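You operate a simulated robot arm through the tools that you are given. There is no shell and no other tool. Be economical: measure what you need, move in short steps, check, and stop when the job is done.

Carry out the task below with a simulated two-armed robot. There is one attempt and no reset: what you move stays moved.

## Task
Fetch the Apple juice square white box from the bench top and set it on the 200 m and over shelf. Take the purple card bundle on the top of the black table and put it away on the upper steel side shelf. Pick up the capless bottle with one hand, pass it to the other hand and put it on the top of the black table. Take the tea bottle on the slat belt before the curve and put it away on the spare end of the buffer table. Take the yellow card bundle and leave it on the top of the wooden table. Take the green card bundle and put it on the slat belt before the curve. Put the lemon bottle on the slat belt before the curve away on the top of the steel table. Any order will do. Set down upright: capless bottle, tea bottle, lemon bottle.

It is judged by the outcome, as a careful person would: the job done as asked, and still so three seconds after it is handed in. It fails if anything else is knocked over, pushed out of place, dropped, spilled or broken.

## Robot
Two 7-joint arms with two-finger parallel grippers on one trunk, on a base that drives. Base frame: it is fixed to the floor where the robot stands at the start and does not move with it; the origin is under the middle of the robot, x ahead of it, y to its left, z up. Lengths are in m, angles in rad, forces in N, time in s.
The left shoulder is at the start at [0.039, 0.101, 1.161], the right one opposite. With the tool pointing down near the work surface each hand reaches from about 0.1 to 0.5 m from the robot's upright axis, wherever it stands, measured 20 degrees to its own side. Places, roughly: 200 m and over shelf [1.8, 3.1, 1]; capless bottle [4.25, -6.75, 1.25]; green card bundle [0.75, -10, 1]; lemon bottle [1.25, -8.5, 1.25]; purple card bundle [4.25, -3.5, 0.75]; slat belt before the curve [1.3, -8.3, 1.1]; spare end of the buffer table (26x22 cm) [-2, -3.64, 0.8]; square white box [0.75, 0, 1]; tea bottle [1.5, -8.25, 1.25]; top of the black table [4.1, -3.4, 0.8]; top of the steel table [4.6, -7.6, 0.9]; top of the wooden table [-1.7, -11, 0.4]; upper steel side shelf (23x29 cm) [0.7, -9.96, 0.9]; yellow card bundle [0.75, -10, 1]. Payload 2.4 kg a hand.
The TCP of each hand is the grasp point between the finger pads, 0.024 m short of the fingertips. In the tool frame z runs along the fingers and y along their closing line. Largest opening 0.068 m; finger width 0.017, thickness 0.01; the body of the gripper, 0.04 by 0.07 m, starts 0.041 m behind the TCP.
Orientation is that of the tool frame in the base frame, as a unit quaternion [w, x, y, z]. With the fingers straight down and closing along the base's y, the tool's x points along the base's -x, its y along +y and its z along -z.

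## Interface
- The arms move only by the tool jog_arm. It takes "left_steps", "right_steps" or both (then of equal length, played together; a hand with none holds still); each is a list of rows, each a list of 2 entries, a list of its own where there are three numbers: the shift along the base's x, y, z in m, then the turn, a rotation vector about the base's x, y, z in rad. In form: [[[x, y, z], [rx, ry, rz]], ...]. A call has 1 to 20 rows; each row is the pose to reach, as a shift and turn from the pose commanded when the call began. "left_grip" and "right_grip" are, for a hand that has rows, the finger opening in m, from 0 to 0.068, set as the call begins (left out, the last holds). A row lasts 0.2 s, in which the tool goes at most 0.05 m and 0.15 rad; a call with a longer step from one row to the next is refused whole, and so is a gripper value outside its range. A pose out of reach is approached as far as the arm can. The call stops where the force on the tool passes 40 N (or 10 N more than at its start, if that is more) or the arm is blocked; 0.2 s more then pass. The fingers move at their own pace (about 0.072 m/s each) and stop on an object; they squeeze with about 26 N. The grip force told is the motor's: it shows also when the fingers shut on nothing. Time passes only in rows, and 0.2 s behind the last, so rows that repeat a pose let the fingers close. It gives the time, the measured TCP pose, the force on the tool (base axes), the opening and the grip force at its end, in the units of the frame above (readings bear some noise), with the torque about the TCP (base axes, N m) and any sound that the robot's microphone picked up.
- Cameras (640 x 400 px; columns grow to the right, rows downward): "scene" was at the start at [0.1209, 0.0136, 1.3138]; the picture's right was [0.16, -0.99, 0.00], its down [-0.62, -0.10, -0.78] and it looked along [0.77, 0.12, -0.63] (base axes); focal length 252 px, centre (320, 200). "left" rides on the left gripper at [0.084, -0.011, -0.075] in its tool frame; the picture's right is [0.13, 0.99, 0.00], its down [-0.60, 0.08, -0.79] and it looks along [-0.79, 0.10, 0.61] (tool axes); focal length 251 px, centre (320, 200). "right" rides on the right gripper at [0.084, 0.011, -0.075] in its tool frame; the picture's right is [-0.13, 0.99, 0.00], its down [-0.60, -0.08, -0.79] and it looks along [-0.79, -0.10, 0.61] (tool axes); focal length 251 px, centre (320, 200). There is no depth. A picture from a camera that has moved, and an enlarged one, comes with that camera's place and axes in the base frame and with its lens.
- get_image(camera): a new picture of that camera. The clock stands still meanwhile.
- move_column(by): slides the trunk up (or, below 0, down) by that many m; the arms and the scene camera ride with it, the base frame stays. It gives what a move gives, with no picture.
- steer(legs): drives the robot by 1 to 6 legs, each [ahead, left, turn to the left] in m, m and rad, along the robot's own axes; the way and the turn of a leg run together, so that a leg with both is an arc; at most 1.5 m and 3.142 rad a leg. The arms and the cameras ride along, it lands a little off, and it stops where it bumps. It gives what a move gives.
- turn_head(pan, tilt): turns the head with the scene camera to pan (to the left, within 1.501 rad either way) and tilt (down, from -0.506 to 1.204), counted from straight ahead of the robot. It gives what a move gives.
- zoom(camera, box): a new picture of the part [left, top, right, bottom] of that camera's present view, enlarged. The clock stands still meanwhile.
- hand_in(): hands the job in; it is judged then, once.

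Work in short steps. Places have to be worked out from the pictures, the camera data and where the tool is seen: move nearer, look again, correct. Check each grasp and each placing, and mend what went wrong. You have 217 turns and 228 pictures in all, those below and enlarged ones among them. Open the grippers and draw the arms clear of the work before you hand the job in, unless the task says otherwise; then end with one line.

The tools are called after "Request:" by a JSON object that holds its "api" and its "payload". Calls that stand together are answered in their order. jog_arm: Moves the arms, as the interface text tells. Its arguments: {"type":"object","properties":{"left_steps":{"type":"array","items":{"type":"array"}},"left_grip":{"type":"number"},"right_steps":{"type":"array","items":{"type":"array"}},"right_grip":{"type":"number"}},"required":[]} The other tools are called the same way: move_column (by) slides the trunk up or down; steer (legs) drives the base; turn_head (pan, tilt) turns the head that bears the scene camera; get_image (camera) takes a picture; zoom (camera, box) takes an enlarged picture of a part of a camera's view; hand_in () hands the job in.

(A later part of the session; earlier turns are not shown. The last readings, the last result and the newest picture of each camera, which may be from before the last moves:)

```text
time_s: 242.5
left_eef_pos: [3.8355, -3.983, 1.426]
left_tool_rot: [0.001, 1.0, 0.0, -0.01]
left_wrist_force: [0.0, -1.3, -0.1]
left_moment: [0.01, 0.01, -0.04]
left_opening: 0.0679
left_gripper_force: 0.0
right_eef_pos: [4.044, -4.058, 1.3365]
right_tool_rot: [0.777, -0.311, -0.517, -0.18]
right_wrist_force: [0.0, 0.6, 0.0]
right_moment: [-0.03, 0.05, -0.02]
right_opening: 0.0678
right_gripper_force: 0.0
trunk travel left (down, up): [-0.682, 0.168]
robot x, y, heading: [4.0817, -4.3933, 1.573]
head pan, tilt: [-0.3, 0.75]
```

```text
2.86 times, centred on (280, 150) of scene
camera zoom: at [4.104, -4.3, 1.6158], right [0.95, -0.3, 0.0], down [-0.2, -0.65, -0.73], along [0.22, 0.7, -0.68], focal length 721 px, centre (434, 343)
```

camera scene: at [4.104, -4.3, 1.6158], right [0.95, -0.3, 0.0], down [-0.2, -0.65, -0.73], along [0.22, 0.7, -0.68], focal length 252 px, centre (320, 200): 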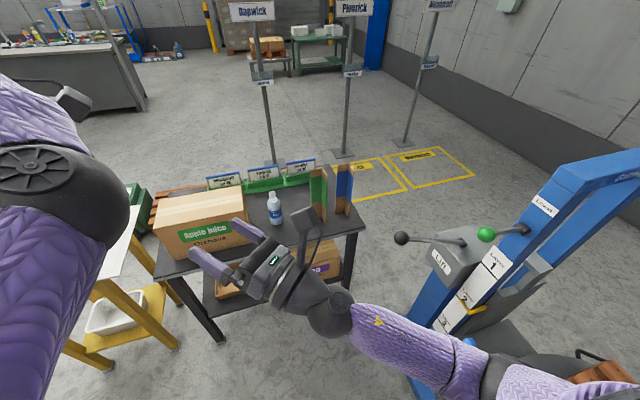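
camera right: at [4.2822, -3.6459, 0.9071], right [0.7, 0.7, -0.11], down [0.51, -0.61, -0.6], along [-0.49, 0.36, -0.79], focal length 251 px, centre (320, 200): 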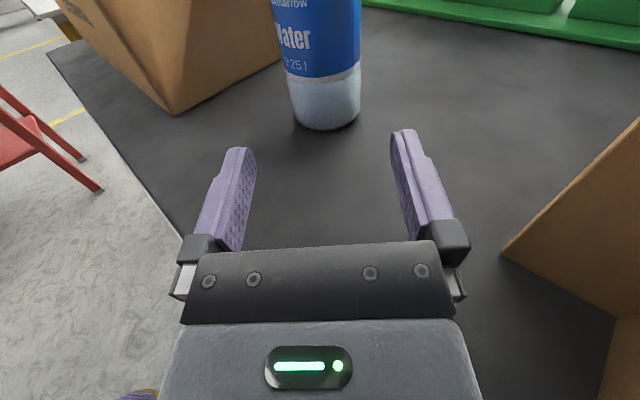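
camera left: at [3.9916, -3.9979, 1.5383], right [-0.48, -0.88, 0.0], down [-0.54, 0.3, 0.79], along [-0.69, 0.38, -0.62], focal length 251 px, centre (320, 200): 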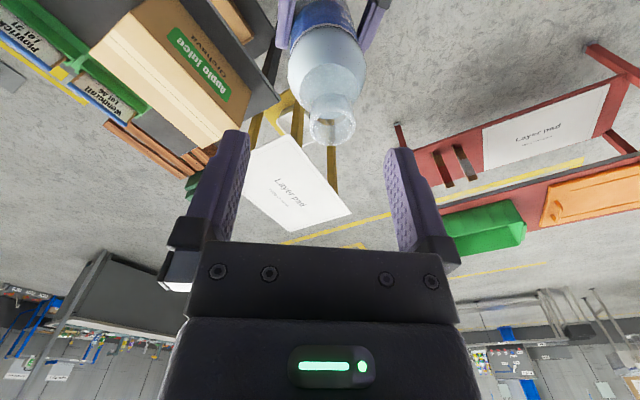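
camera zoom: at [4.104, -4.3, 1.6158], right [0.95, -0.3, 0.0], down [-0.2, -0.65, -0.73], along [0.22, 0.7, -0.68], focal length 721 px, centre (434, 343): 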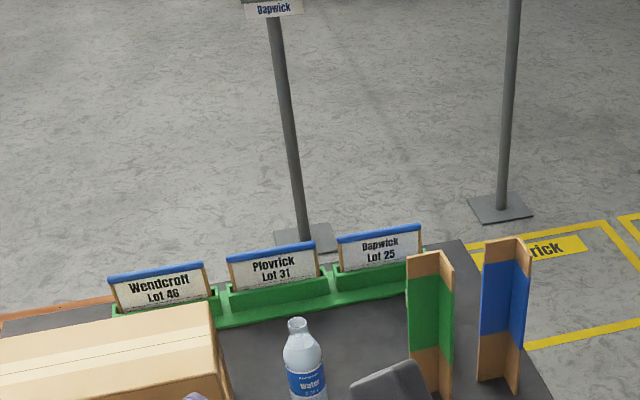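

Lever intact. Before the purple bundle, I restore the right hand to tool-down: level it, swing to point left, then roll down.

Request:
{"api": "jog_arm", "payload": {"right_steps": [[[0.03, 0, 0.02], [-0.08, -0.08, 0]], [[0.06, 0, 0.04], [-0.16, -0.16, 0]], [[0.09, 0, 0.05], [-0.187, -0.189, 0]]]}}

Request:
{"api": "jog_arm", "payload": {"right_steps": [[[0.02, 0, 0.01], [0, 0, 0.14]], [[0.04, 0, 0.02], [0, 0, 0.28]], [[0.06, 0, 0.03], [0, 0, 0.42]], [[0.07, 0, 0.04], [0, 0, 0.56]], [[0.08, 0, 0.05], [0, 0, 0.7]], [[0.09, 0, 0.06], [0, 0, 0.785]]]}}

Request:
{"api": "jog_arm", "payload": {"right_steps": [[[0, 0, 0], [0, -0.14, 0]], [[0, 0, 0], [0, -0.28, 0]], [[0, 0, 0], [0, -0.42, 0]], [[0, 0, 0], [0, -0.56, 0]], [[0, 0, 0], [0, -0.7, 0]], [[0, 0, 0], [0, -0.84, 0]], [[0, 0, 0], [0, -0.98, 0]], [[0, 0, 0], [0, -1.12, 0]], [[0, 0, 0], [0, -1.26, 0]], [[0, 0, 0], [0, -1.4, 0]], [[0, 0, 0], [0, -1.54, 0]]]}}

Request:
{"api": "move_column", "payload": {"by": 0.16}}

Request:
{"api": "steer", "payload": {"legs": [[0.36, 0, 0]]}}

Request:
{"api": "turn_head", "payload": {"pan": -0.4, "tilt": 0.95}}

Request:
{"api": "get_image", "payload": {"camera": "scene"}}

```text
time_s: 243.3
left_eef_pos: [3.8362, -3.984, 1.4269]
left_tool_rot: [0.002, 1.0, 0.0, -0.01]
left_wrist_force: [0.4, 0.2, 0.0]
left_moment: [0.01, 0.01, -0.02]
left_opening: 0.0678
left_gripper_force: 0.1
right_eef_pos: [4.1343, -4.0593, 1.3847]
right_tool_rot: [0.692, -0.365, -0.602, -0.16]
right_wrist_force: [0.2, -0.3, -0.2]
right_moment: [-0.01, 0.01, -0.02]
right_opening: 0.068
right_gripper_force: 0.0
trunk travel left (down, up): [-0.682, 0.168]
robot x, y, heading: [4.0776, -4.3906, 1.573]
head pan, tilt: [-0.3, 0.75]
```

```text
time_s: 244.7
left_eef_pos: [3.8368, -3.9827, 1.4264]
left_tool_rot: [0.001, 1.0, 0.001, -0.01]
left_wrist_force: [-0.7, 0.0, -0.2]
left_moment: [-0.04, 0.0, -0.02]
left_opening: 0.0683
left_gripper_force: 0.1
right_eef_pos: [4.2244, -4.058, 1.4467]
right_tool_rot: [0.7, -0.105, -0.696, 0.118]
right_wrist_force: [0.4, 0.2, 0.0]
right_moment: [0.01, -0.01, 0.0]
right_opening: 0.068
right_gripper_force: 0.0
trunk travel left (down, up): [-0.682, 0.168]
robot x, y, heading: [4.0791, -4.3925, 1.57]
head pan, tilt: [-0.3, 0.75]
```

```text
time_s: 247.1
left_eef_pos: [3.8365, -3.9836, 1.4264]
left_tool_rot: [0.001, 1.0, 0.0, -0.009]
left_wrist_force: [0.1, 0.6, 0.2]
left_moment: [-0.02, -0.02, 0.0]
left_opening: 0.068
left_gripper_force: 0.2
right_eef_pos: [4.2247, -4.0596, 1.4465]
right_tool_rot: [-0.017, 0.157, 0.987, -0.011]
right_wrist_force: [-0.3, 0.4, 0.1]
right_moment: [-0.02, -0.02, 0.03]
right_opening: 0.0676
right_gripper_force: 0.0
trunk travel left (down, up): [-0.682, 0.168]
robot x, y, heading: [4.0775, -4.3864, 1.568]
head pan, tilt: [-0.3, 0.75]
```

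```text
time_s: 248.9
left_eef_pos: [3.836, -3.9834, 1.5859]
left_tool_rot: [0.001, 1.0, -0.001, -0.009]
left_wrist_force: [0.6, -0.4, 0.7]
left_moment: [-0.02, 0.01, 0.0]
left_opening: 0.068
left_gripper_force: 0.1
right_eef_pos: [4.2234, -4.0598, 1.6062]
right_tool_rot: [-0.019, 0.157, 0.987, -0.011]
right_wrist_force: [0.2, 0.0, 0.9]
right_moment: [-0.01, -0.01, 0.0]
right_opening: 0.0679
right_gripper_force: 0.1
trunk travel left (down, up): [-0.842, 0.008]
robot x, y, heading: [4.0782, -4.3891, 1.572]
head pan, tilt: [-0.3, 0.75]
```

```text
time_s: 251.2
left_eef_pos: [3.8419, -3.6223, 1.5864]
left_tool_rot: [0.001, 1.0, -0.004, -0.01]
left_wrist_force: [0.2, 0.2, -0.4]
left_moment: [0.01, -0.01, 0.0]
left_opening: 0.0676
left_gripper_force: 0.1
right_eef_pos: [4.2288, -3.7008, 1.6061]
right_tool_rot: [-0.019, 0.162, 0.987, -0.011]
right_wrist_force: [0.4, -0.3, -0.1]
right_moment: [0.02, -0.01, -0.01]
right_opening: 0.068
right_gripper_force: 0.0
trunk travel left (down, up): [-0.842, 0.008]
robot x, y, heading: [4.0799, -4.0288, 1.566]
head pan, tilt: [-0.3, 0.75]
```

```text
time_s: 252.0
left_eef_pos: [3.8408, -3.6211, 1.5868]
left_tool_rot: [0.0, 1.0, -0.005, -0.009]
left_wrist_force: [1.1, -0.1, 0.0]
left_moment: [0.01, 0.02, 0.01]
left_opening: 0.0682
left_gripper_force: 0.1
right_eef_pos: [4.2282, -3.7013, 1.6062]
right_tool_rot: [-0.019, 0.161, 0.987, -0.012]
right_wrist_force: [0.6, -0.5, 0.9]
right_moment: [-0.01, -0.02, 0.02]
right_opening: 0.0677
right_gripper_force: 0.0
trunk travel left (down, up): [-0.842, 0.008]
robot x, y, heading: [4.0768, -4.0346, 1.56]
head pan, tilt: [-0.4, 0.949]
```

```text
149 pictures are left
camera scene: at [4.1099, -3.9541, 1.7604], right [0.92, -0.4, 0.0], down [-0.32, -0.75, -0.58], along [0.23, 0.53, -0.81], focal length 252 px, centre (320, 200)
```

scene: 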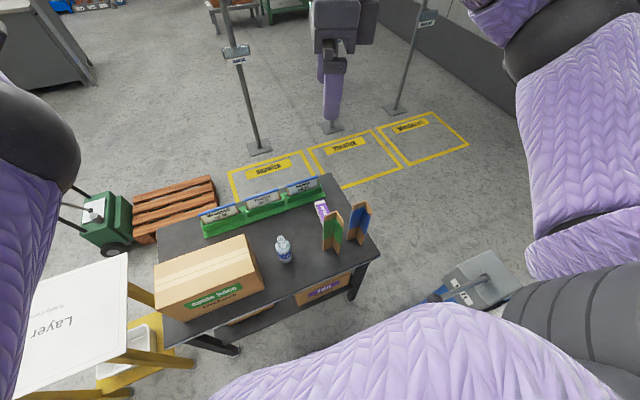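

Good top view; the purple bundle is visible behind the green profile. I zoom in.

Request:
{"api": "zoom", "payload": {"camera": "scene", "box": [230, 170, 390, 280]}}

```text
3.64 times, centred on (310, 225) of scene
camera zoom: at [4.1099, -3.9541, 1.7604], right [0.92, -0.4, 0.0], down [-0.32, -0.75, -0.58], along [0.23, 0.53, -0.81], focal length 918 px, centre (356, 109)
```

zoom: 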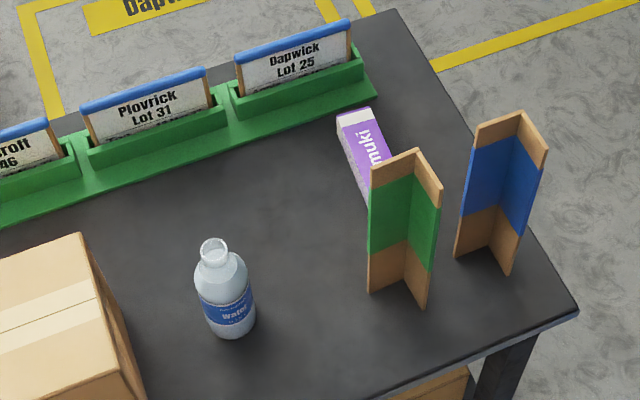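

The purple pack lies behind the green profile at ≈(4.36, -3.39), out of safe reach from the front. I'd have to approach from behind; first I check how wide my own base is by looking straight down the side.

Request:
{"api": "turn_head", "payload": {"pan": 1.5, "tilt": 1.2}}

Request:
{"api": "get_image", "payload": {"camera": "scene"}}

Request:
{"api": "get_image", "payload": {"camera": "right"}}

```text
time_s: 253.8
left_eef_pos: [3.8408, -3.621, 1.586]
left_tool_rot: [0.001, 1.0, -0.004, -0.009]
left_wrist_force: [-0.1, -0.3, -0.2]
left_moment: [0.0, 0.0, -0.05]
left_opening: 0.0684
left_gripper_force: 0.1
right_eef_pos: [4.2288, -3.7019, 1.607]
right_tool_rot: [-0.018, 0.162, 0.987, -0.012]
right_wrist_force: [-0.7, 0.5, 1.2]
right_moment: [0.03, 0.02, 0.02]
right_opening: 0.0676
right_gripper_force: 0.1
trunk travel left (down, up): [-0.842, 0.008]
robot x, y, heading: [4.0801, -4.0302, 1.564]
head pan, tilt: [1.499, 1.201]
```

```text
147 pictures are left
camera scene: at [4.0253, -4.0165, 1.7442], right [0.08, 1.0, 0.0], down [0.93, -0.08, -0.36], along [-0.36, 0.03, -0.93], focal length 252 px, centre (320, 200)
```

scene: 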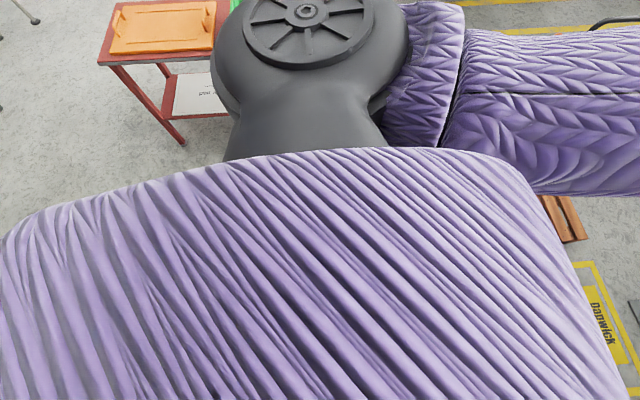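

```text
146 pictures are left
camera right: at [4.1563, -3.6621, 1.6853], right [0.44, 0.9, -0.03], down [0.58, -0.26, 0.77], along [0.69, -0.36, -0.63], focal length 251 px, centre (320, 200)
```

right: 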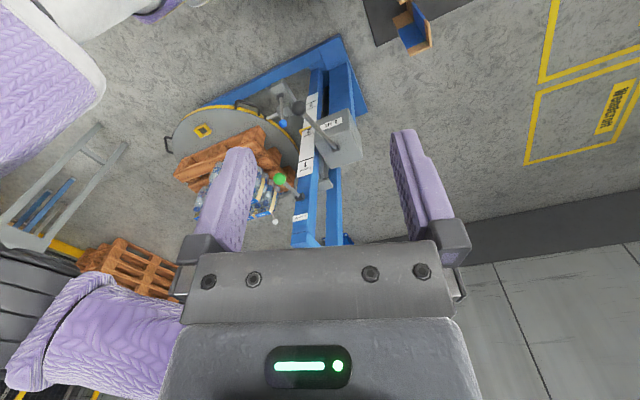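

Too tight from the front, so I go around: back out, turn west, pass south of the red table, and look for the way north to reach the table's rear side (arms stay high).

Request:
{"api": "steer", "payload": {"legs": [[-0.6, 0, 0], [0, 0, 1.571], [0.9, 0.95, 0], [1.4, 0, 0]]}}

Request:
{"api": "turn_head", "payload": {"pan": -1.2, "tilt": 0.4}}

Request:
{"api": "get_image", "payload": {"camera": "scene"}}

```text
time_s: 273.8
left_eef_pos: [1.3674, -5.805, 1.5874]
left_tool_rot: [0.008, 0.708, 0.706, -0.006]
left_wrist_force: [-0.4, 0.5, 0.0]
left_moment: [0.01, -0.01, -0.02]
left_opening: 0.068
left_gripper_force: 0.0
right_eef_pos: [1.4441, -5.4179, 1.6064]
right_tool_rot: [-0.005, -0.586, 0.81, -0.021]
right_wrist_force: [-0.3, 0.8, -0.1]
right_moment: [0.0, -0.02, 0.01]
right_opening: 0.068
right_gripper_force: 0.1
trunk travel left (down, up): [-0.842, 0.008]
robot x, y, heading: [1.7726, -5.5667, 3.137]
head pan, tilt: [1.499, 1.201]
```

```text
time_s: 276.2
left_eef_pos: [1.366, -5.8055, 1.5864]
left_tool_rot: [0.007, 0.708, 0.706, -0.007]
left_wrist_force: [-0.6, 0.1, -0.2]
left_moment: [-0.02, 0.01, 0.01]
left_opening: 0.0682
left_gripper_force: 0.1
right_eef_pos: [1.4438, -5.4163, 1.6063]
right_tool_rot: [-0.005, -0.585, 0.81, -0.021]
right_wrist_force: [0.0, -0.5, 0.8]
right_moment: [-0.04, -0.01, 0.04]
right_opening: 0.0679
right_gripper_force: 0.1
trunk travel left (down, up): [-0.842, 0.008]
robot x, y, heading: [1.7755, -5.5672, 3.139]
head pan, tilt: [-1.201, 0.4]
```

```text
145 pictures are left
camera scene: at [1.7315, -5.4783, 1.807], right [0.93, 0.36, 0.0], down [0.14, -0.36, -0.92], along [-0.33, 0.86, -0.39], focal length 252 px, centre (320, 200)
```

scene: 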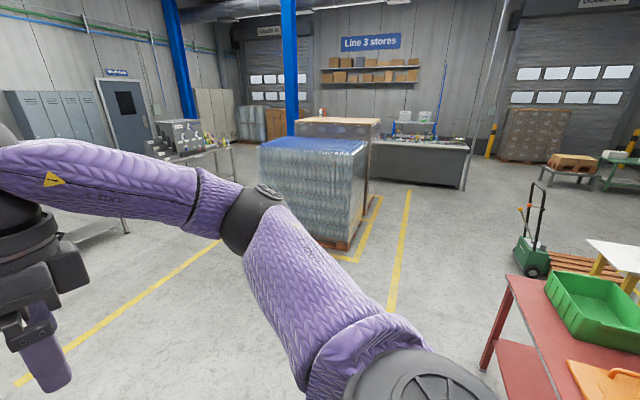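

Plenty of open floor: aisle at x≈1.75 leads north past the red table and the green cart. I turn north and drive to y≈-1.4.

Request:
{"api": "steer", "payload": {"legs": [[0, 0, -1.568], [1.4, 0, 0], [1.4, 0, 0], [1.3, 0.0, 0], [0, 0, -1.2]]}}

Request:
{"api": "turn_head", "payload": {"pan": -0.3, "tilt": 0.4}}

Request:
{"api": "get_image", "payload": {"camera": "scene"}}

```text
time_s: 302.6
left_eef_pos: [2.1413, -1.1242, 1.5868]
left_tool_rot: [-0.005, 0.816, -0.578, -0.009]
left_wrist_force: [0.0, -0.3, 0.7]
left_moment: [-0.04, 0.0, 0.02]
left_opening: 0.068
left_gripper_force: 0.0
right_eef_pos: [2.1991, -1.5145, 1.6072]
right_tool_rot: [-0.021, 0.699, 0.715, 0.002]
right_wrist_force: [1.0, 0.3, -0.7]
right_moment: [-0.01, 0.03, -0.02]
right_opening: 0.0679
right_gripper_force: 0.1
trunk travel left (down, up): [-0.842, 0.008]
robot x, y, heading: [1.8393, -1.4851, 0.339]
head pan, tilt: [-1.201, 0.4]
```

```text
time_s: 303.8
left_eef_pos: [2.1416, -1.1226, 1.5863]
left_tool_rot: [-0.005, 0.816, -0.578, -0.008]
left_wrist_force: [-0.5, -0.1, -0.2]
left_moment: [0.01, 0.02, -0.01]
left_opening: 0.068
left_gripper_force: 0.1
right_eef_pos: [2.1983, -1.5146, 1.6054]
right_tool_rot: [-0.021, 0.699, 0.715, 0.001]
right_wrist_force: [-0.1, -0.9, -0.7]
right_moment: [-0.04, 0.04, 0.02]
right_opening: 0.0681
right_gripper_force: 0.1
trunk travel left (down, up): [-0.842, 0.008]
robot x, y, heading: [1.837, -1.4867, 0.341]
head pan, tilt: [-0.3, 0.4]
```

```text
144 pictures are left
camera scene: at [1.9406, -1.48, 1.807], right [0.04, -1.0, 0.0], down [-0.39, -0.01, -0.92], along [0.92, 0.03, -0.39], focal length 252 px, centre (320, 200)
```

scene: 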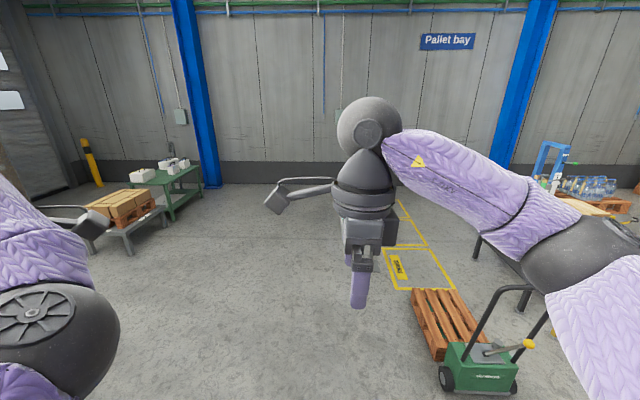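

I continue east to x≈3.5 along y≈-1.35, then look right to find the gap between the sign stands.

Request:
{"api": "steer", "payload": {"legs": [[0, 0, -0.341], [1.4, 0.05, 0], [0.3, 0.05, 0]]}}

Request:
{"api": "turn_head", "payload": {"pan": -0.9, "tilt": 0.6}}

Request:
{"api": "get_image", "payload": {"camera": "scene"}}

```text
time_s: 313.5
left_eef_pos: [3.9281, -1.1293, 1.5867]
left_tool_rot: [-0.006, 0.71, -0.704, -0.008]
left_wrist_force: [0.0, 1.1, 0.1]
left_moment: [0.02, -0.02, -0.04]
left_opening: 0.0679
left_gripper_force: 0.0
right_eef_pos: [3.8565, -1.5179, 1.607]
right_tool_rot: [-0.022, 0.806, 0.591, 0.005]
right_wrist_force: [-0.7, -0.3, -0.4]
right_moment: [0.0, 0.01, -0.02]
right_opening: 0.0681
right_gripper_force: 0.0
trunk travel left (down, up): [-0.842, 0.008]
robot x, y, heading: [3.5191, -1.3744, 0.017]
head pan, tilt: [-0.3, 0.4]
```

```text
time_s: 314.5
left_eef_pos: [3.9283, -1.1286, 1.5869]
left_tool_rot: [-0.006, 0.711, -0.704, -0.007]
left_wrist_force: [-0.2, -0.2, -0.1]
left_moment: [0.04, 0.04, 0.06]
left_opening: 0.068
left_gripper_force: 0.0
right_eef_pos: [3.8562, -1.5182, 1.6061]
right_tool_rot: [-0.021, 0.806, 0.591, 0.006]
right_wrist_force: [0.3, -0.1, -0.4]
right_moment: [0.0, 0.0, 0.0]
right_opening: 0.0677
right_gripper_force: 0.0
trunk travel left (down, up): [-0.842, 0.008]
robot x, y, heading: [3.5204, -1.3763, 0.012]
head pan, tilt: [-0.901, 0.6]
```

```text
143 pictures are left
camera scene: at [3.5904, -1.4444, 1.7888], right [-0.78, -0.63, 0.0], down [-0.36, 0.44, -0.83], along [0.52, -0.64, -0.56], focal length 252 px, centre (320, 200)
```

scene: 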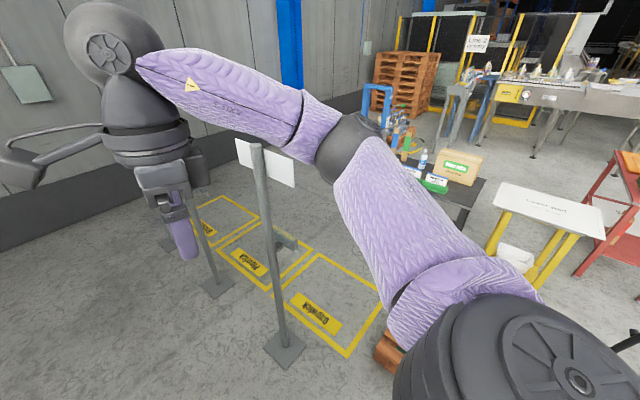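

The stand signs are too close together for my arms, so I pass east of all stands along the wall side (x≈6.45), then come back west behind the table facing -y.

Request:
{"api": "steer", "payload": {"legs": [[0.3, 0.25, -0.012], [1.4, 0, 0], [1.25, 0, 0], [0, 0, -1.575], [0.9, 0, 0]]}}

Request:
{"api": "turn_head", "payload": {"pan": -0.7, "tilt": 0.6}}

Request:
{"api": "get_image", "payload": {"camera": "scene"}}

```text
time_s: 337.8
left_eef_pos: [6.7597, -2.3731, 1.5857]
left_tool_rot: [0.01, -0.016, 1.0, 0.001]
left_wrist_force: [0.1, 0.4, -0.1]
left_moment: [-0.01, -0.02, 0.01]
left_opening: 0.0678
left_gripper_force: 0.1
right_eef_pos: [6.3697, -2.3091, 1.6057]
right_tool_rot: [-0.012, 0.99, -0.142, 0.019]
right_wrist_force: [-1.0, 0.9, -0.3]
right_moment: [0.01, -0.02, -0.01]
right_opening: 0.0681
right_gripper_force: 0.1
trunk travel left (down, up): [-0.842, 0.008]
robot x, y, heading: [6.5045, -1.9747, -1.54]
head pan, tilt: [-0.901, 0.6]
```

```text
time_s: 338.5
left_eef_pos: [6.7614, -2.3714, 1.5872]
left_tool_rot: [0.01, -0.015, 1.0, 0.001]
left_wrist_force: [0.1, -0.1, 0.4]
left_moment: [-0.02, 0.01, -0.02]
left_opening: 0.0679
left_gripper_force: 0.0
right_eef_pos: [6.3694, -2.3078, 1.6058]
right_tool_rot: [-0.011, 0.99, -0.142, 0.018]
right_wrist_force: [-0.4, 0.0, -0.6]
right_moment: [-0.01, 0.03, 0.0]
right_opening: 0.068
right_gripper_force: 0.0
trunk travel left (down, up): [-0.842, 0.008]
robot x, y, heading: [6.5068, -1.9716, -1.539]
head pan, tilt: [-0.7, 0.6]
```

```text
142 pictures are left
camera scene: at [6.4517, -2.0522, 1.7887], right [-0.78, 0.62, 0.0], down [0.35, 0.44, -0.82], along [-0.51, -0.65, -0.57], focal length 252 px, centre (320, 200)
```

scene: 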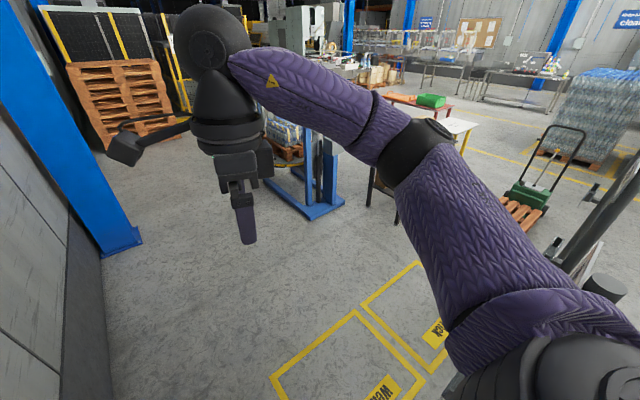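

Past the last stand. I continue to y≈-2.72, then strafe west to x≈4.5.

Request:
{"api": "steer", "payload": {"legs": [[0.72, 0, -0.03], [0, -1.1, 0], [0, -1.0, 0]]}}

Request:
{"api": "turn_head", "payload": {"pan": -0.1, "tilt": 0.9}}

Request:
{"api": "get_image", "payload": {"camera": "scene"}}

```text
time_s: 352.5
left_eef_pos: [4.6496, -3.071, 1.5877]
left_tool_rot: [0.009, 0.002, 1.0, 0.0]
left_wrist_force: [-0.3, -0.1, -0.6]
left_moment: [-0.01, 0.02, -0.01]
left_opening: 0.0681
left_gripper_force: 0.1
right_eef_pos: [4.2614, -2.9955, 1.6078]
right_tool_rot: [-0.011, 0.987, -0.159, 0.018]
right_wrist_force: [0.3, 0.7, 0.3]
right_moment: [-0.01, 0.0, 0.01]
right_opening: 0.068
right_gripper_force: 0.0
trunk travel left (down, up): [-0.842, 0.008]
robot x, y, heading: [4.4092, -2.6629, -1.569]
head pan, tilt: [-0.7, 0.6]
```

```text
time_s: 353.5
left_eef_pos: [4.6492, -3.0713, 1.5868]
left_tool_rot: [0.01, 0.001, 1.0, 0.002]
left_wrist_force: [0.1, 0.1, 0.1]
left_moment: [0.0, 0.01, 0.04]
left_opening: 0.0683
left_gripper_force: 0.1
right_eef_pos: [4.261, -2.9948, 1.6067]
right_tool_rot: [-0.01, 0.987, -0.158, 0.018]
right_wrist_force: [-0.1, 0.0, 0.9]
right_moment: [0.02, 0.0, 0.01]
right_opening: 0.0684
right_gripper_force: 0.0
trunk travel left (down, up): [-0.842, 0.008]
robot x, y, heading: [4.4091, -2.6647, -1.57]
head pan, tilt: [-0.099, 0.901]
```

```text
141 pictures are left
camera scene: at [4.4007, -2.7497, 1.764], right [-0.99, 0.1, 0.0], down [0.08, 0.78, -0.62], along [-0.06, -0.62, -0.78], focal length 252 px, centre (320, 200)
```

scene: 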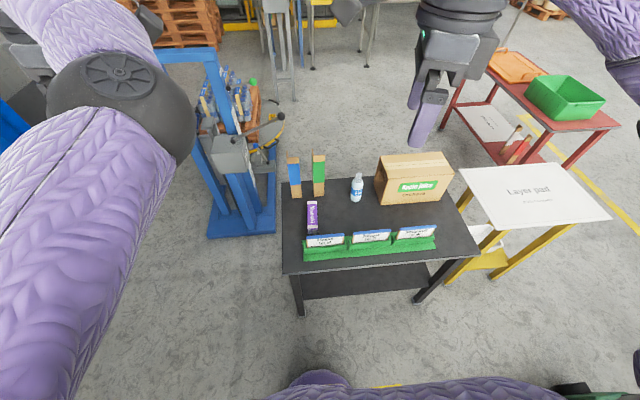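

Perfect view of the purple bundle from behind. I zoom to measure it.

Request:
{"api": "zoom", "payload": {"camera": "scene", "box": [270, 140, 390, 270]}}

```text
3.08 times, centred on (330, 205) of scene
camera zoom: at [4.4007, -2.7497, 1.764], right [-0.99, 0.1, 0.0], down [0.08, 0.78, -0.62], along [-0.06, -0.62, -0.78], focal length 777 px, centre (289, 185)
```

zoom: 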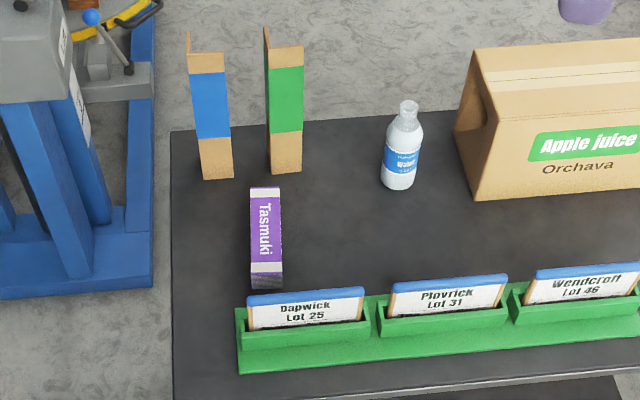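

The bundle is ≈16×4.6×4 cm, centred (4.37, -3.43), top z≈0.81, lying along y. I turn the right hand to close along x (yaw 0).

Request:
{"api": "jog_arm", "payload": {"right_steps": [[[0, 0, 0], [0, 0, 0.145]], [[0, 0, 0], [0, 0, 0.29]], [[0, 0, 0], [0, 0, 0.435]], [[0, 0, 0], [0, 0, 0.58]], [[0, 0, 0], [0, 0, 0.725]], [[0, 0, 0], [0, 0, 0.87]], [[0, 0, 0], [0, 0, 1.015]], [[0, 0, 0], [0, 0, 1.16]], [[0, 0, 0], [0, 0, 1.305]], [[0, 0, 0], [0, 0, 1.45]], [[0, 0, 0], [0, 0, 1.595]], [[0, 0, 0], [0, 0, 1.74]], [[0, 0, 0], [0, 0, 1.885]]]}}

Request:
{"api": "steer", "payload": {"legs": [[0.14, 0.05, 0]]}}

Request:
{"api": "get_image", "payload": {"camera": "right"}}

```text
time_s: 356.3
left_eef_pos: [4.6492, -3.0714, 1.5863]
left_tool_rot: [0.009, 0.002, 1.0, 0.001]
left_wrist_force: [0.3, -0.2, 0.1]
left_moment: [0.0, -0.02, 0.02]
left_opening: 0.0682
left_gripper_force: 0.0
right_eef_pos: [4.261, -2.995, 1.6057]
right_tool_rot: [-0.021, 0.707, 0.707, 0.002]
right_wrist_force: [-0.9, -0.4, -0.4]
right_moment: [-0.02, 0.02, 0.01]
right_opening: 0.0679
right_gripper_force: 0.1
trunk travel left (down, up): [-0.842, 0.008]
robot x, y, heading: [4.4081, -2.6615, -1.573]
head pan, tilt: [-0.099, 0.901]
```

```text
time_s: 357.7
left_eef_pos: [4.6987, -3.2094, 1.5866]
left_tool_rot: [0.01, 0.001, 1.0, 0.001]
left_wrist_force: [0.3, 0.5, 0.1]
left_moment: [0.0, 0.0, -0.03]
left_opening: 0.0681
left_gripper_force: 0.0
right_eef_pos: [4.311, -3.1346, 1.6061]
right_tool_rot: [-0.021, 0.708, 0.706, 0.003]
right_wrist_force: [-0.4, 0.6, 0.4]
right_moment: [-0.02, -0.02, 0.04]
right_opening: 0.0679
right_gripper_force: 0.0
trunk travel left (down, up): [-0.842, 0.008]
robot x, y, heading: [4.4569, -2.8063, -1.575]
head pan, tilt: [-0.099, 0.901]
```

```text
139 pictures are left
camera right: at [4.3258, -3.0518, 1.685], right [0.99, -0.13, -0.03], down [-0.06, -0.63, 0.77], along [-0.12, -0.77, -0.63], focal length 251 px, centre (320, 200)
```

right: 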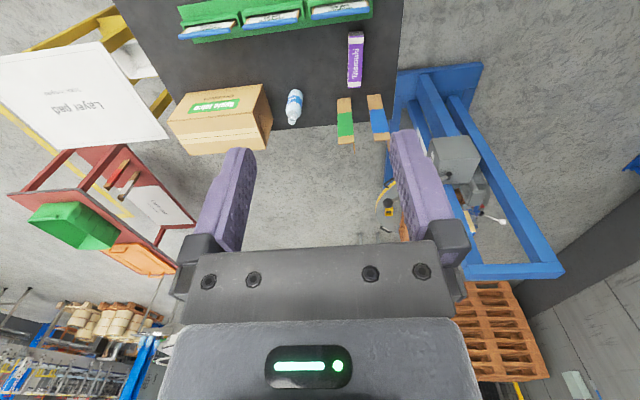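

I creep forward to y≈-2.89 and lower the trunk 0.56.

Request:
{"api": "steer", "payload": {"legs": [[0.085, 0.0, 0.004]]}}

Request:
{"api": "move_column", "payload": {"by": -0.56}}

Request:
{"api": "jog_arm", "payload": {"right_steps": [[[0.02, -0.03, 0.0], [0, 0.01, 0]], [[0.04, -0.06, 0.0], [0, 0.03, 0]], [[0.055, -0.09, 0.0], [0, 0.04, 0]], [[0.06, -0.12, 0.0], [0, 0.04, 0]], [[0.06, -0.15, 0.0], [0, 0.04, 0]], [[0.06, -0.18, 0.0], [0, 0.04, 0]]]}}

Request:
{"api": "get_image", "payload": {"camera": "right"}}

Request:
{"api": "get_image", "payload": {"camera": "scene"}}

```text
time_s: 358.7
left_eef_pos: [4.7006, -3.2956, 1.585]
left_tool_rot: [0.009, -0.001, 1.0, 0.001]
left_wrist_force: [0.2, -0.5, -0.1]
left_moment: [0.04, -0.02, -0.03]
left_opening: 0.0682
left_gripper_force: 0.0
right_eef_pos: [4.313, -3.2201, 1.6053]
right_tool_rot: [-0.022, 0.707, 0.707, 0.003]
right_wrist_force: [0.0, -0.5, 0.2]
right_moment: [-0.02, -0.03, -0.02]
right_opening: 0.0677
right_gripper_force: 0.1
trunk travel left (down, up): [-0.842, 0.008]
robot x, y, heading: [4.4591, -2.8844, -1.569]
head pan, tilt: [-0.099, 0.901]
```

```text
refused: -0.56 is not a number from -0.4 to 0.4
```

```text
time_s: 360.1
left_eef_pos: [4.7009, -3.2943, 1.5867]
left_tool_rot: [0.01, -0.001, 1.0, 0.001]
left_wrist_force: [-0.4, -0.4, 0.3]
left_moment: [0.01, 0.0, 0.05]
left_opening: 0.0681
left_gripper_force: 0.0
right_eef_pos: [4.3661, -3.3389, 1.5982]
right_tool_rot: [-0.036, 0.707, 0.706, -0.012]
right_wrist_force: [-0.5, 0.7, -0.2]
right_moment: [0.02, -0.01, 0.0]
right_opening: 0.068
right_gripper_force: 0.0
right hand out of reach, approached as far as the arm can: row 4, 5, 6
trunk travel left (down, up): [-0.842, 0.008]
robot x, y, heading: [4.4549, -2.8863, -1.568]
head pan, tilt: [-0.099, 0.901]
```

```text
138 pictures are left
camera right: at [4.3824, -3.2561, 1.6758], right [0.99, -0.13, -0.07], down [-0.03, -0.63, 0.78], along [-0.14, -0.77, -0.63], focal length 251 px, centre (320, 200)
```

right: 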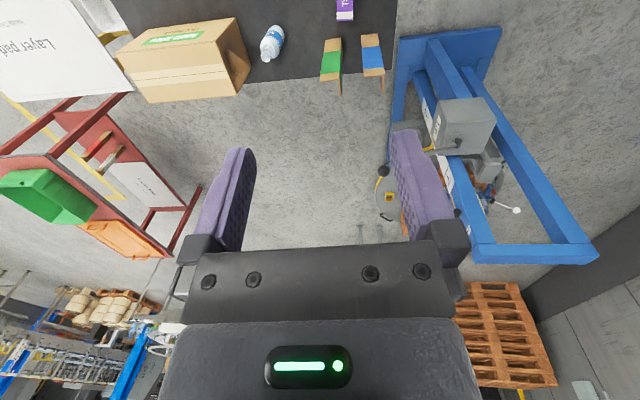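

```text
137 pictures are left
camera scene: at [4.4515, -2.9729, 1.764], right [-1.0, 0.1, 0.0], down [0.08, 0.78, -0.62], along [-0.06, -0.62, -0.78], focal length 252 px, centre (320, 200)
```

scene: 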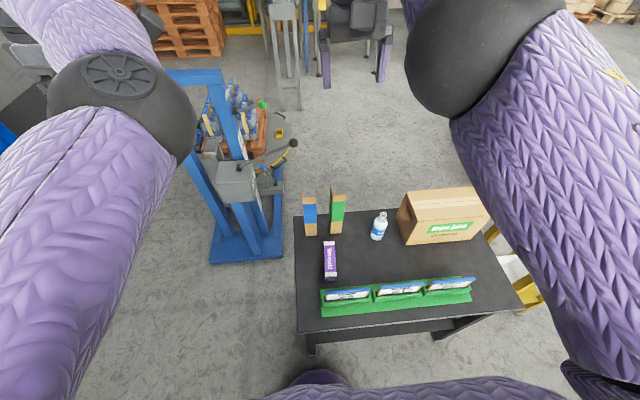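

The trunk moves at most 0.4 per call. I lower it in two steps to put the hand ~0.2 above the table.

Request:
{"api": "move_column", "payload": {"by": -0.4}}

Request:
{"api": "move_column", "payload": {"by": -0.15}}

Request:
{"api": "jog_arm", "payload": {"right_steps": [[[0.003, -0.01, -0.02], [0, 0.02, 0]], [[0.005, -0.02, -0.04], [0, 0.03, 0]], [[0.005, -0.035, -0.07], [0, 0.03, 0]], [[0.005, -0.05, -0.1], [0, 0.03, 0]], [[0.005, -0.065, -0.12], [0, 0.03, 0]]]}}

Request:
{"api": "get_image", "payload": {"camera": "right"}}

Request:
{"api": "get_image", "payload": {"camera": "scene"}}

```text
time_s: 364.0
left_eef_pos: [4.7006, -3.2948, 1.1868]
left_tool_rot: [0.009, 0.0, 1.0, 0.0]
left_wrist_force: [0.1, 0.8, 0.6]
left_moment: [-0.02, 0.0, 0.0]
left_opening: 0.0679
left_gripper_force: 0.0
right_eef_pos: [4.3659, -3.3382, 1.2]
right_tool_rot: [-0.035, 0.707, 0.707, -0.011]
right_wrist_force: [-0.2, 0.0, 0.0]
right_moment: [-0.01, 0.02, 0.05]
right_opening: 0.0681
right_gripper_force: 0.0
trunk travel left (down, up): [-0.442, 0.408]
robot x, y, heading: [4.4582, -2.8876, -1.57]
head pan, tilt: [-0.099, 0.901]
```

```text
time_s: 365.7
left_eef_pos: [4.702, -3.2948, 1.0359]
left_tool_rot: [0.01, 0.0, 1.0, 0.003]
left_wrist_force: [0.7, -0.2, -0.7]
left_moment: [0.0, 0.02, -0.02]
left_opening: 0.068
left_gripper_force: 0.1
right_eef_pos: [4.3655, -3.3386, 1.0496]
right_tool_rot: [-0.035, 0.707, 0.706, -0.012]
right_wrist_force: [-0.1, 0.0, -0.4]
right_moment: [0.01, -0.01, -0.01]
right_opening: 0.0682
right_gripper_force: 0.0
trunk travel left (down, up): [-0.292, 0.558]
robot x, y, heading: [4.4542, -2.8873, -1.568]
head pan, tilt: [-0.099, 0.901]
```

```text
time_s: 366.9
left_eef_pos: [4.7017, -3.2942, 1.0347]
left_tool_rot: [0.01, -0.001, 1.0, 0.002]
left_wrist_force: [-0.5, -0.8, 0.9]
left_moment: [0.01, -0.01, 0.0]
left_opening: 0.068
left_gripper_force: 0.0
right_eef_pos: [4.3682, -3.3836, 0.9425]
right_tool_rot: [-0.046, 0.706, 0.706, -0.023]
right_wrist_force: [0.5, 0.2, -0.3]
right_moment: [0.0, 0.01, 0.0]
right_opening: 0.068
right_gripper_force: 0.0
right hand out of reach, approached as far as the arm can: row 4, 5
trunk travel left (down, up): [-0.292, 0.558]
robot x, y, heading: [4.4581, -2.8862, -1.565]
head pan, tilt: [-0.099, 0.901]
```

```text
136 pictures are left
camera right: at [4.3867, -3.3017, 1.0211], right [0.99, -0.13, -0.1], down [0.0, -0.63, 0.78], along [-0.16, -0.77, -0.62], focal length 251 px, centre (320, 200)
```

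right: 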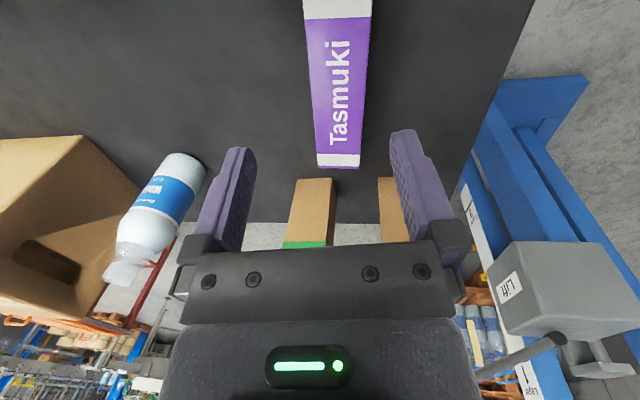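

```text
135 pictures are left
camera scene: at [4.4512, -3.0129, 1.2121], right [-1.0, 0.1, 0.0], down [0.08, 0.78, -0.62], along [-0.06, -0.62, -0.78], focal length 252 px, centre (320, 200)
```

scene: 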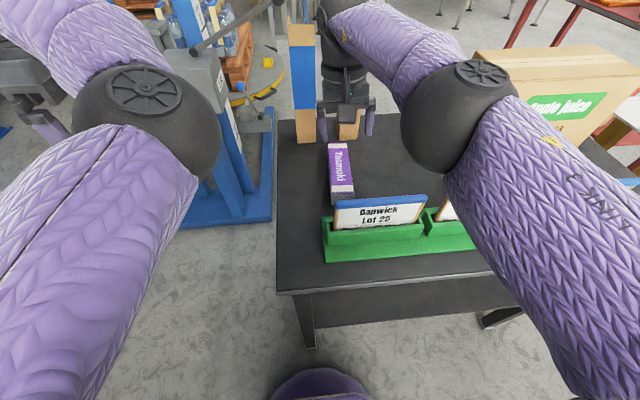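

Bundle is between the fingers in x. I correct the small tilt and descend toward z≈0.82, then check.

Request:
{"api": "jog_arm", "payload": {"right_steps": [[[0, -0.003, -0.01], [-0.015, -0.05, 0]], [[0, -0.006, -0.03], [-0.033, -0.097, 0]], [[0, -0.01, -0.06], [-0.033, -0.097, 0]], [[0, -0.012, -0.09], [-0.033, -0.097, 0]], [[0, -0.014, -0.115], [-0.033, -0.097, 0]]], "right_grip": 0.068}}

Request:
{"api": "get_image", "payload": {"camera": "right"}}

Request:
{"api": "get_image", "payload": {"camera": "scene"}}

```text
time_s: 368.1
left_eef_pos: [4.7009, -3.2946, 1.036]
left_tool_rot: [0.01, -0.001, 1.0, 0.002]
left_wrist_force: [0.0, -0.1, 0.8]
left_moment: [0.0, 0.03, -0.02]
left_opening: 0.0677
left_gripper_force: 0.2
right_eef_pos: [4.3647, -3.3888, 0.8386]
right_tool_rot: [0.0, 0.708, 0.706, -0.001]
right_wrist_force: [0.2, -1.0, 0.0]
right_moment: [0.03, 0.0, -0.02]
right_opening: 0.068
right_gripper_force: 0.2
right hand out of reach, approached as far as the arm can: row 4, 5
trunk travel left (down, up): [-0.292, 0.558]
robot x, y, heading: [4.4591, -2.8869, -1.568]
head pan, tilt: [-0.099, 0.901]
```

```text
134 pictures are left
camera right: at [4.3759, -3.3033, 0.9151], right [0.99, -0.13, 0.0], down [-0.08, -0.6, 0.79], along [-0.1, -0.79, -0.61], focal length 251 px, centre (320, 200)
```

right: 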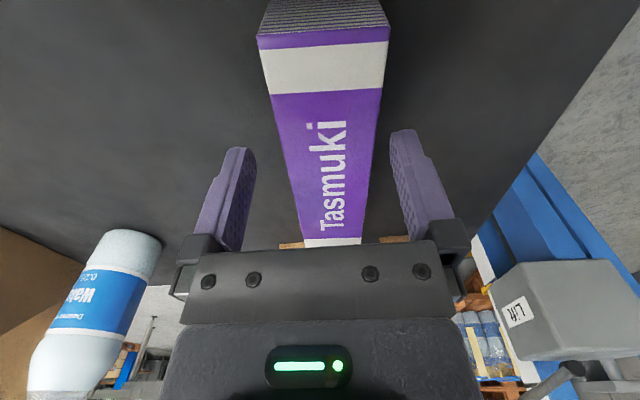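

```text
133 pictures are left
camera scene: at [4.4511, -3.0129, 1.2121], right [-1.0, 0.1, 0.0], down [0.08, 0.78, -0.62], along [-0.06, -0.62, -0.78], focal length 252 px, centre (320, 200)
```

scene: 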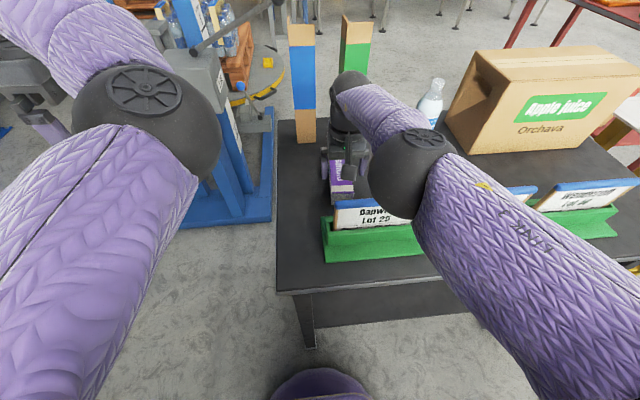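

The elbow is getting close to the "Dapwick" card. I raise the trunk 6 cm and lower only the hand, so the elbow stays above the card.

Request:
{"api": "move_column", "payload": {"by": 0.07}}

Request:
{"api": "jog_arm", "payload": {"right_steps": [[[0.001, 0, -0.02], [0, 0, 0]], [[0.002, 0.0, -0.04], [0, 0, 0]], [[0.003, 0.0, -0.06], [0, 0, 0]], [[0.003, 0.0, -0.075], [0, 0, 0]]]}}

Request:
{"api": "get_image", "payload": {"camera": "scene"}}

Request:
{"api": "get_image", "payload": {"camera": "right"}}

```text
time_s: 369.2
left_eef_pos: [4.7004, -3.2957, 1.1047]
left_tool_rot: [0.009, -0.001, 1.0, 0.003]
left_wrist_force: [-0.4, -0.6, 0.2]
left_moment: [0.0, 0.02, 0.0]
left_opening: 0.0682
left_gripper_force: 0.0
right_eef_pos: [4.3637, -3.3849, 0.9215]
right_tool_rot: [0.01, 0.708, 0.706, -0.011]
right_wrist_force: [-0.2, 0.2, -0.3]
right_moment: [0.02, 0.0, -0.02]
right_opening: 0.068
right_gripper_force: 0.0
trunk travel left (down, up): [-0.362, 0.488]
robot x, y, heading: [4.4535, -2.8857, -1.566]
head pan, tilt: [-0.099, 0.901]
```

```text
time_s: 370.2
left_eef_pos: [4.7019, -3.2954, 1.1052]
left_tool_rot: [0.01, -0.001, 1.0, 0.002]
left_wrist_force: [0.0, -0.2, 0.1]
left_moment: [-0.01, 0.0, 0.02]
left_opening: 0.068
left_gripper_force: 0.1
right_eef_pos: [4.3663, -3.3704, 0.8574]
right_tool_rot: [0.01, 0.707, 0.707, -0.01]
right_wrist_force: [0.0, 0.4, -0.4]
right_moment: [0.02, 0.04, 0.03]
right_opening: 0.0678
right_gripper_force: 0.0
right hand out of reach, approached as far as the arm can: row 1, 2, 3, 4
trunk travel left (down, up): [-0.362, 0.488]
robot x, y, heading: [4.4585, -2.886, -1.571]
head pan, tilt: [-0.099, 0.901]
```

```text
132 pictures are left
camera scene: at [4.4511, -2.9999, 1.2828], right [-1.0, 0.1, 0.0], down [0.08, 0.78, -0.62], along [-0.06, -0.62, -0.78], focal length 252 px, centre (320, 200)
```

scene: 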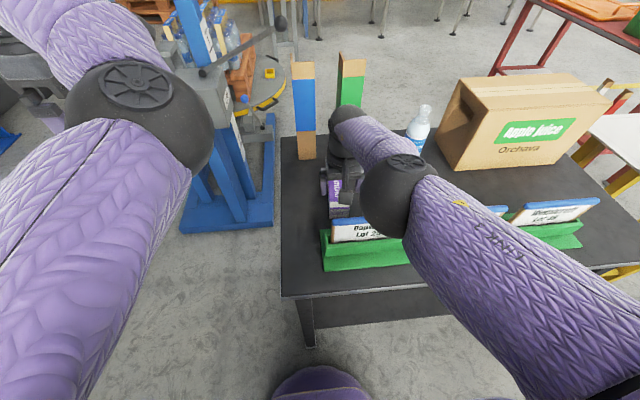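

```text
131 pictures are left
camera right: at [4.3778, -3.2839, 0.9323], right [0.99, -0.13, 0.0], down [-0.08, -0.58, 0.81], along [-0.1, -0.8, -0.59], focal length 251 px, centre (320, 200)
```

right: 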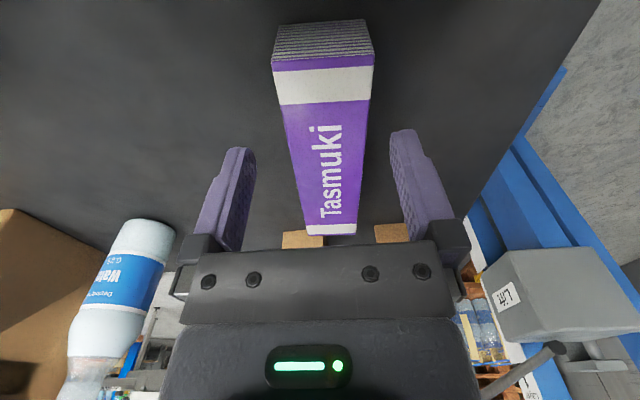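

Reach shrinks when higher. My front seems to have room, so I raise 3 cm, creep 5 cm closer, and try again.

Request:
{"api": "move_column", "payload": {"by": 0.04}}

Request:
{"api": "steer", "payload": {"legs": [[0.05, 0, 0]]}}

Request:
{"api": "jog_arm", "payload": {"right_steps": [[[0.0, 0.01, -0.02], [0, 0, 0]], [[0.0, 0.015, -0.04], [0, 0, 0]], [[0.0, 0.015, -0.06], [0, 0, 0]], [[0.0, 0.015, -0.075], [0, 0, 0]]]}}

Request:
{"api": "get_image", "payload": {"camera": "scene"}}

Request:
{"api": "get_image", "payload": {"camera": "right"}}

```text
time_s: 371.0
left_eef_pos: [4.701, -3.2956, 1.145]
left_tool_rot: [0.009, 0.0, 1.0, 0.002]
left_wrist_force: [0.5, 0.3, 0.4]
left_moment: [-0.02, -0.04, 0.02]
left_opening: 0.0681
left_gripper_force: 0.0
right_eef_pos: [4.3654, -3.3692, 0.8982]
right_tool_rot: [0.011, 0.708, 0.706, -0.011]
right_wrist_force: [0.0, 0.0, 0.6]
right_moment: [-0.02, -0.01, 0.0]
right_opening: 0.0679
right_gripper_force: 0.0
trunk travel left (down, up): [-0.402, 0.448]
robot x, y, heading: [4.4588, -2.8861, -1.564]
head pan, tilt: [-0.099, 0.901]
```

```text
time_s: 372.0
left_eef_pos: [4.7017, -3.346, 1.1454]
left_tool_rot: [0.01, -0.001, 1.0, 0.002]
left_wrist_force: [0.7, 0.0, 0.9]
left_moment: [-0.02, -0.02, 0.0]
left_opening: 0.0678
left_gripper_force: 0.0
right_eef_pos: [4.3662, -3.4214, 0.8986]
right_tool_rot: [0.011, 0.708, 0.706, -0.011]
right_wrist_force: [0.3, -0.5, -0.8]
right_moment: [-0.01, -0.04, -0.02]
right_opening: 0.0681
right_gripper_force: 0.0
trunk travel left (down, up): [-0.402, 0.448]
robot x, y, heading: [4.4588, -2.9377, -1.568]
head pan, tilt: [-0.099, 0.901]
```

```text
time_s: 373.0
left_eef_pos: [4.7006, -3.3465, 1.1457]
left_tool_rot: [0.01, 0.0, 1.0, 0.002]
left_wrist_force: [-0.3, -0.8, -0.7]
left_moment: [0.01, 0.02, -0.02]
left_opening: 0.0681
left_gripper_force: 0.0
right_eef_pos: [4.3629, -3.3924, 0.8308]
right_tool_rot: [0.011, 0.707, 0.707, -0.012]
right_wrist_force: [-0.2, -0.8, 0.0]
right_moment: [-0.02, 0.01, -0.01]
right_opening: 0.068
right_gripper_force: 0.1
right hand out of reach, approached as far as the arm can: row 3, 4
trunk travel left (down, up): [-0.402, 0.448]
robot x, y, heading: [4.455, -2.9348, -1.572]
head pan, tilt: [-0.099, 0.901]
```

```text
130 pictures are left
camera scene: at [4.4515, -3.045, 1.3231], right [-1.0, 0.1, 0.0], down [0.08, 0.78, -0.62], along [-0.06, -0.62, -0.78], focal length 252 px, centre (320, 200)
```

scene: 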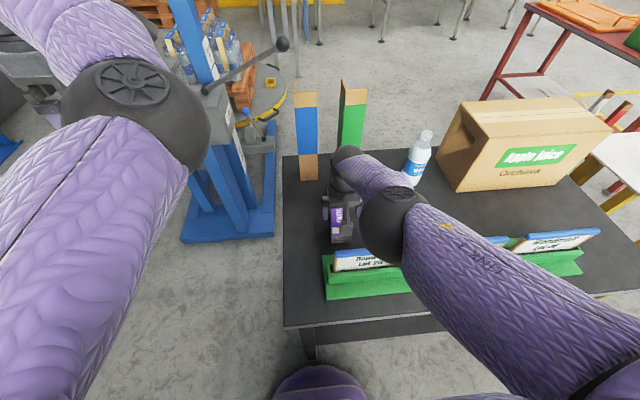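

```text
129 pictures are left
camera right: at [4.3757, -3.3066, 0.9046], right [0.99, -0.13, 0.0], down [-0.08, -0.58, 0.81], along [-0.1, -0.81, -0.58], focal length 251 px, centre (320, 200)
```

right: 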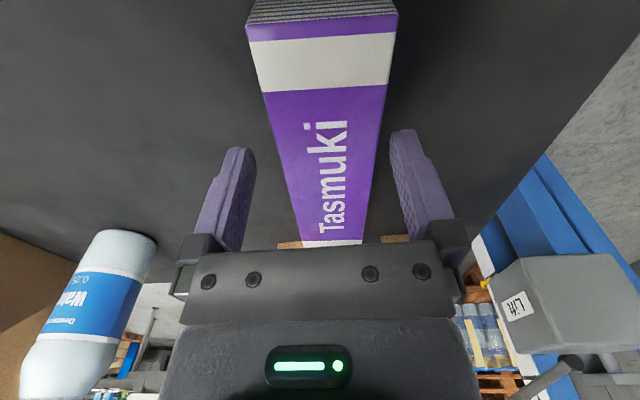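

Still 2 cm short. I raise 2 cm, creep 4 cm more, and lower the hand again.

Request:
{"api": "move_column", "payload": {"by": 0.015}}

Request:
{"api": "steer", "payload": {"legs": [[0.035, 0, 0]]}}

Request:
{"api": "jog_arm", "payload": {"right_steps": [[[0.004, 0.01, -0.01], [0, 0, 0]], [[0.005, 0.015, -0.025], [0, 0, 0]], [[0.005, 0.02, -0.037], [0, 0, 0]], [[0.005, 0.02, -0.043], [0, 0, 0]]]}}

Request:
{"api": "get_image", "payload": {"camera": "scene"}}

Request:
{"api": "get_image", "payload": {"camera": "right"}}

```text
time_s: 373.6
left_eef_pos: [4.702, -3.3467, 1.1601]
left_tool_rot: [0.009, -0.001, 1.0, 0.003]
left_wrist_force: [0.0, -0.8, 0.5]
left_moment: [0.02, 0.0, -0.01]
left_opening: 0.068
left_gripper_force: 0.0
right_eef_pos: [4.364, -3.3942, 0.8467]
right_tool_rot: [0.012, 0.708, 0.706, -0.012]
right_wrist_force: [0.2, 0.4, 0.4]
right_moment: [-0.01, 0.03, -0.01]
right_opening: 0.068
right_gripper_force: 0.1
trunk travel left (down, up): [-0.417, 0.433]
robot x, y, heading: [4.455, -2.9368, -1.569]
head pan, tilt: [-0.099, 0.901]
```

```text
time_s: 374.6
left_eef_pos: [4.7012, -3.3722, 1.1607]
left_tool_rot: [0.01, 0.0, 1.0, 0.002]
left_wrist_force: [0.1, -0.4, 0.7]
left_moment: [0.0, -0.04, 0.02]
left_opening: 0.0676
left_gripper_force: 0.1
right_eef_pos: [4.364, -3.4208, 0.8475]
right_tool_rot: [0.011, 0.708, 0.706, -0.012]
right_wrist_force: [-0.4, 0.8, 0.7]
right_moment: [0.01, -0.02, -0.01]
right_opening: 0.0679
right_gripper_force: 0.0
trunk travel left (down, up): [-0.417, 0.433]
robot x, y, heading: [4.4568, -2.9627, -1.568]
head pan, tilt: [-0.099, 0.901]
stopped in leg 1: the robot was blocked; the commanded pose is now the measured one
```

```text
time_s: 375.6
left_eef_pos: [4.7012, -3.373, 1.1597]
left_tool_rot: [0.01, -0.001, 1.0, 0.002]
left_wrist_force: [-0.1, -0.1, 0.5]
left_moment: [0.01, 0.0, 0.01]
left_opening: 0.068
left_gripper_force: 0.1
right_eef_pos: [4.3684, -3.3973, 0.8052]
right_tool_rot: [0.013, 0.707, 0.707, -0.011]
right_wrist_force: [1.1, -0.6, -0.4]
right_moment: [0.03, -0.02, 0.02]
right_opening: 0.0683
right_gripper_force: 0.1
right hand out of reach, approached as far as the arm can: row 4
trunk travel left (down, up): [-0.417, 0.433]
robot x, y, heading: [4.4553, -2.9639, -1.57]
head pan, tilt: [-0.099, 0.901]
```

```text
128 pictures are left
camera scene: at [4.4511, -3.0693, 1.3382], right [-1.0, 0.1, 0.0], down [0.08, 0.78, -0.62], along [-0.06, -0.62, -0.78], focal length 252 px, centre (320, 200)
```

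scene: 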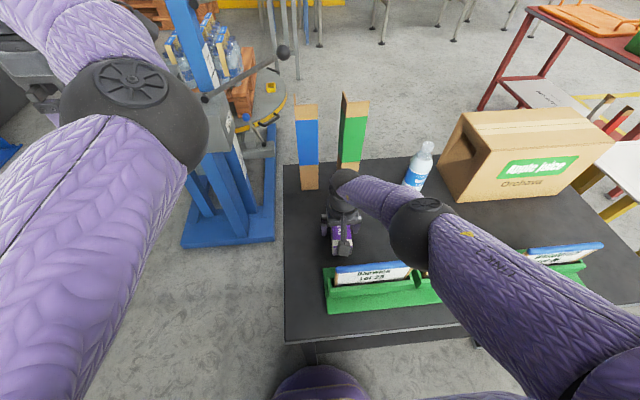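

```text
127 pictures are left
camera right: at [4.3798, -3.31, 0.8792], right [0.99, -0.13, 0.01], down [-0.08, -0.58, 0.81], along [-0.1, -0.81, -0.58], focal length 251 px, centre (320, 200)
```

right: 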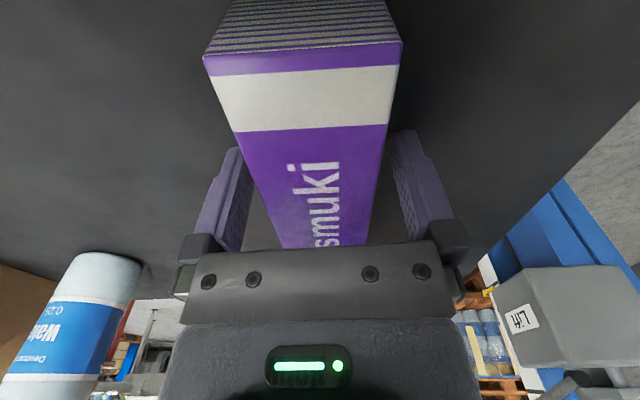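

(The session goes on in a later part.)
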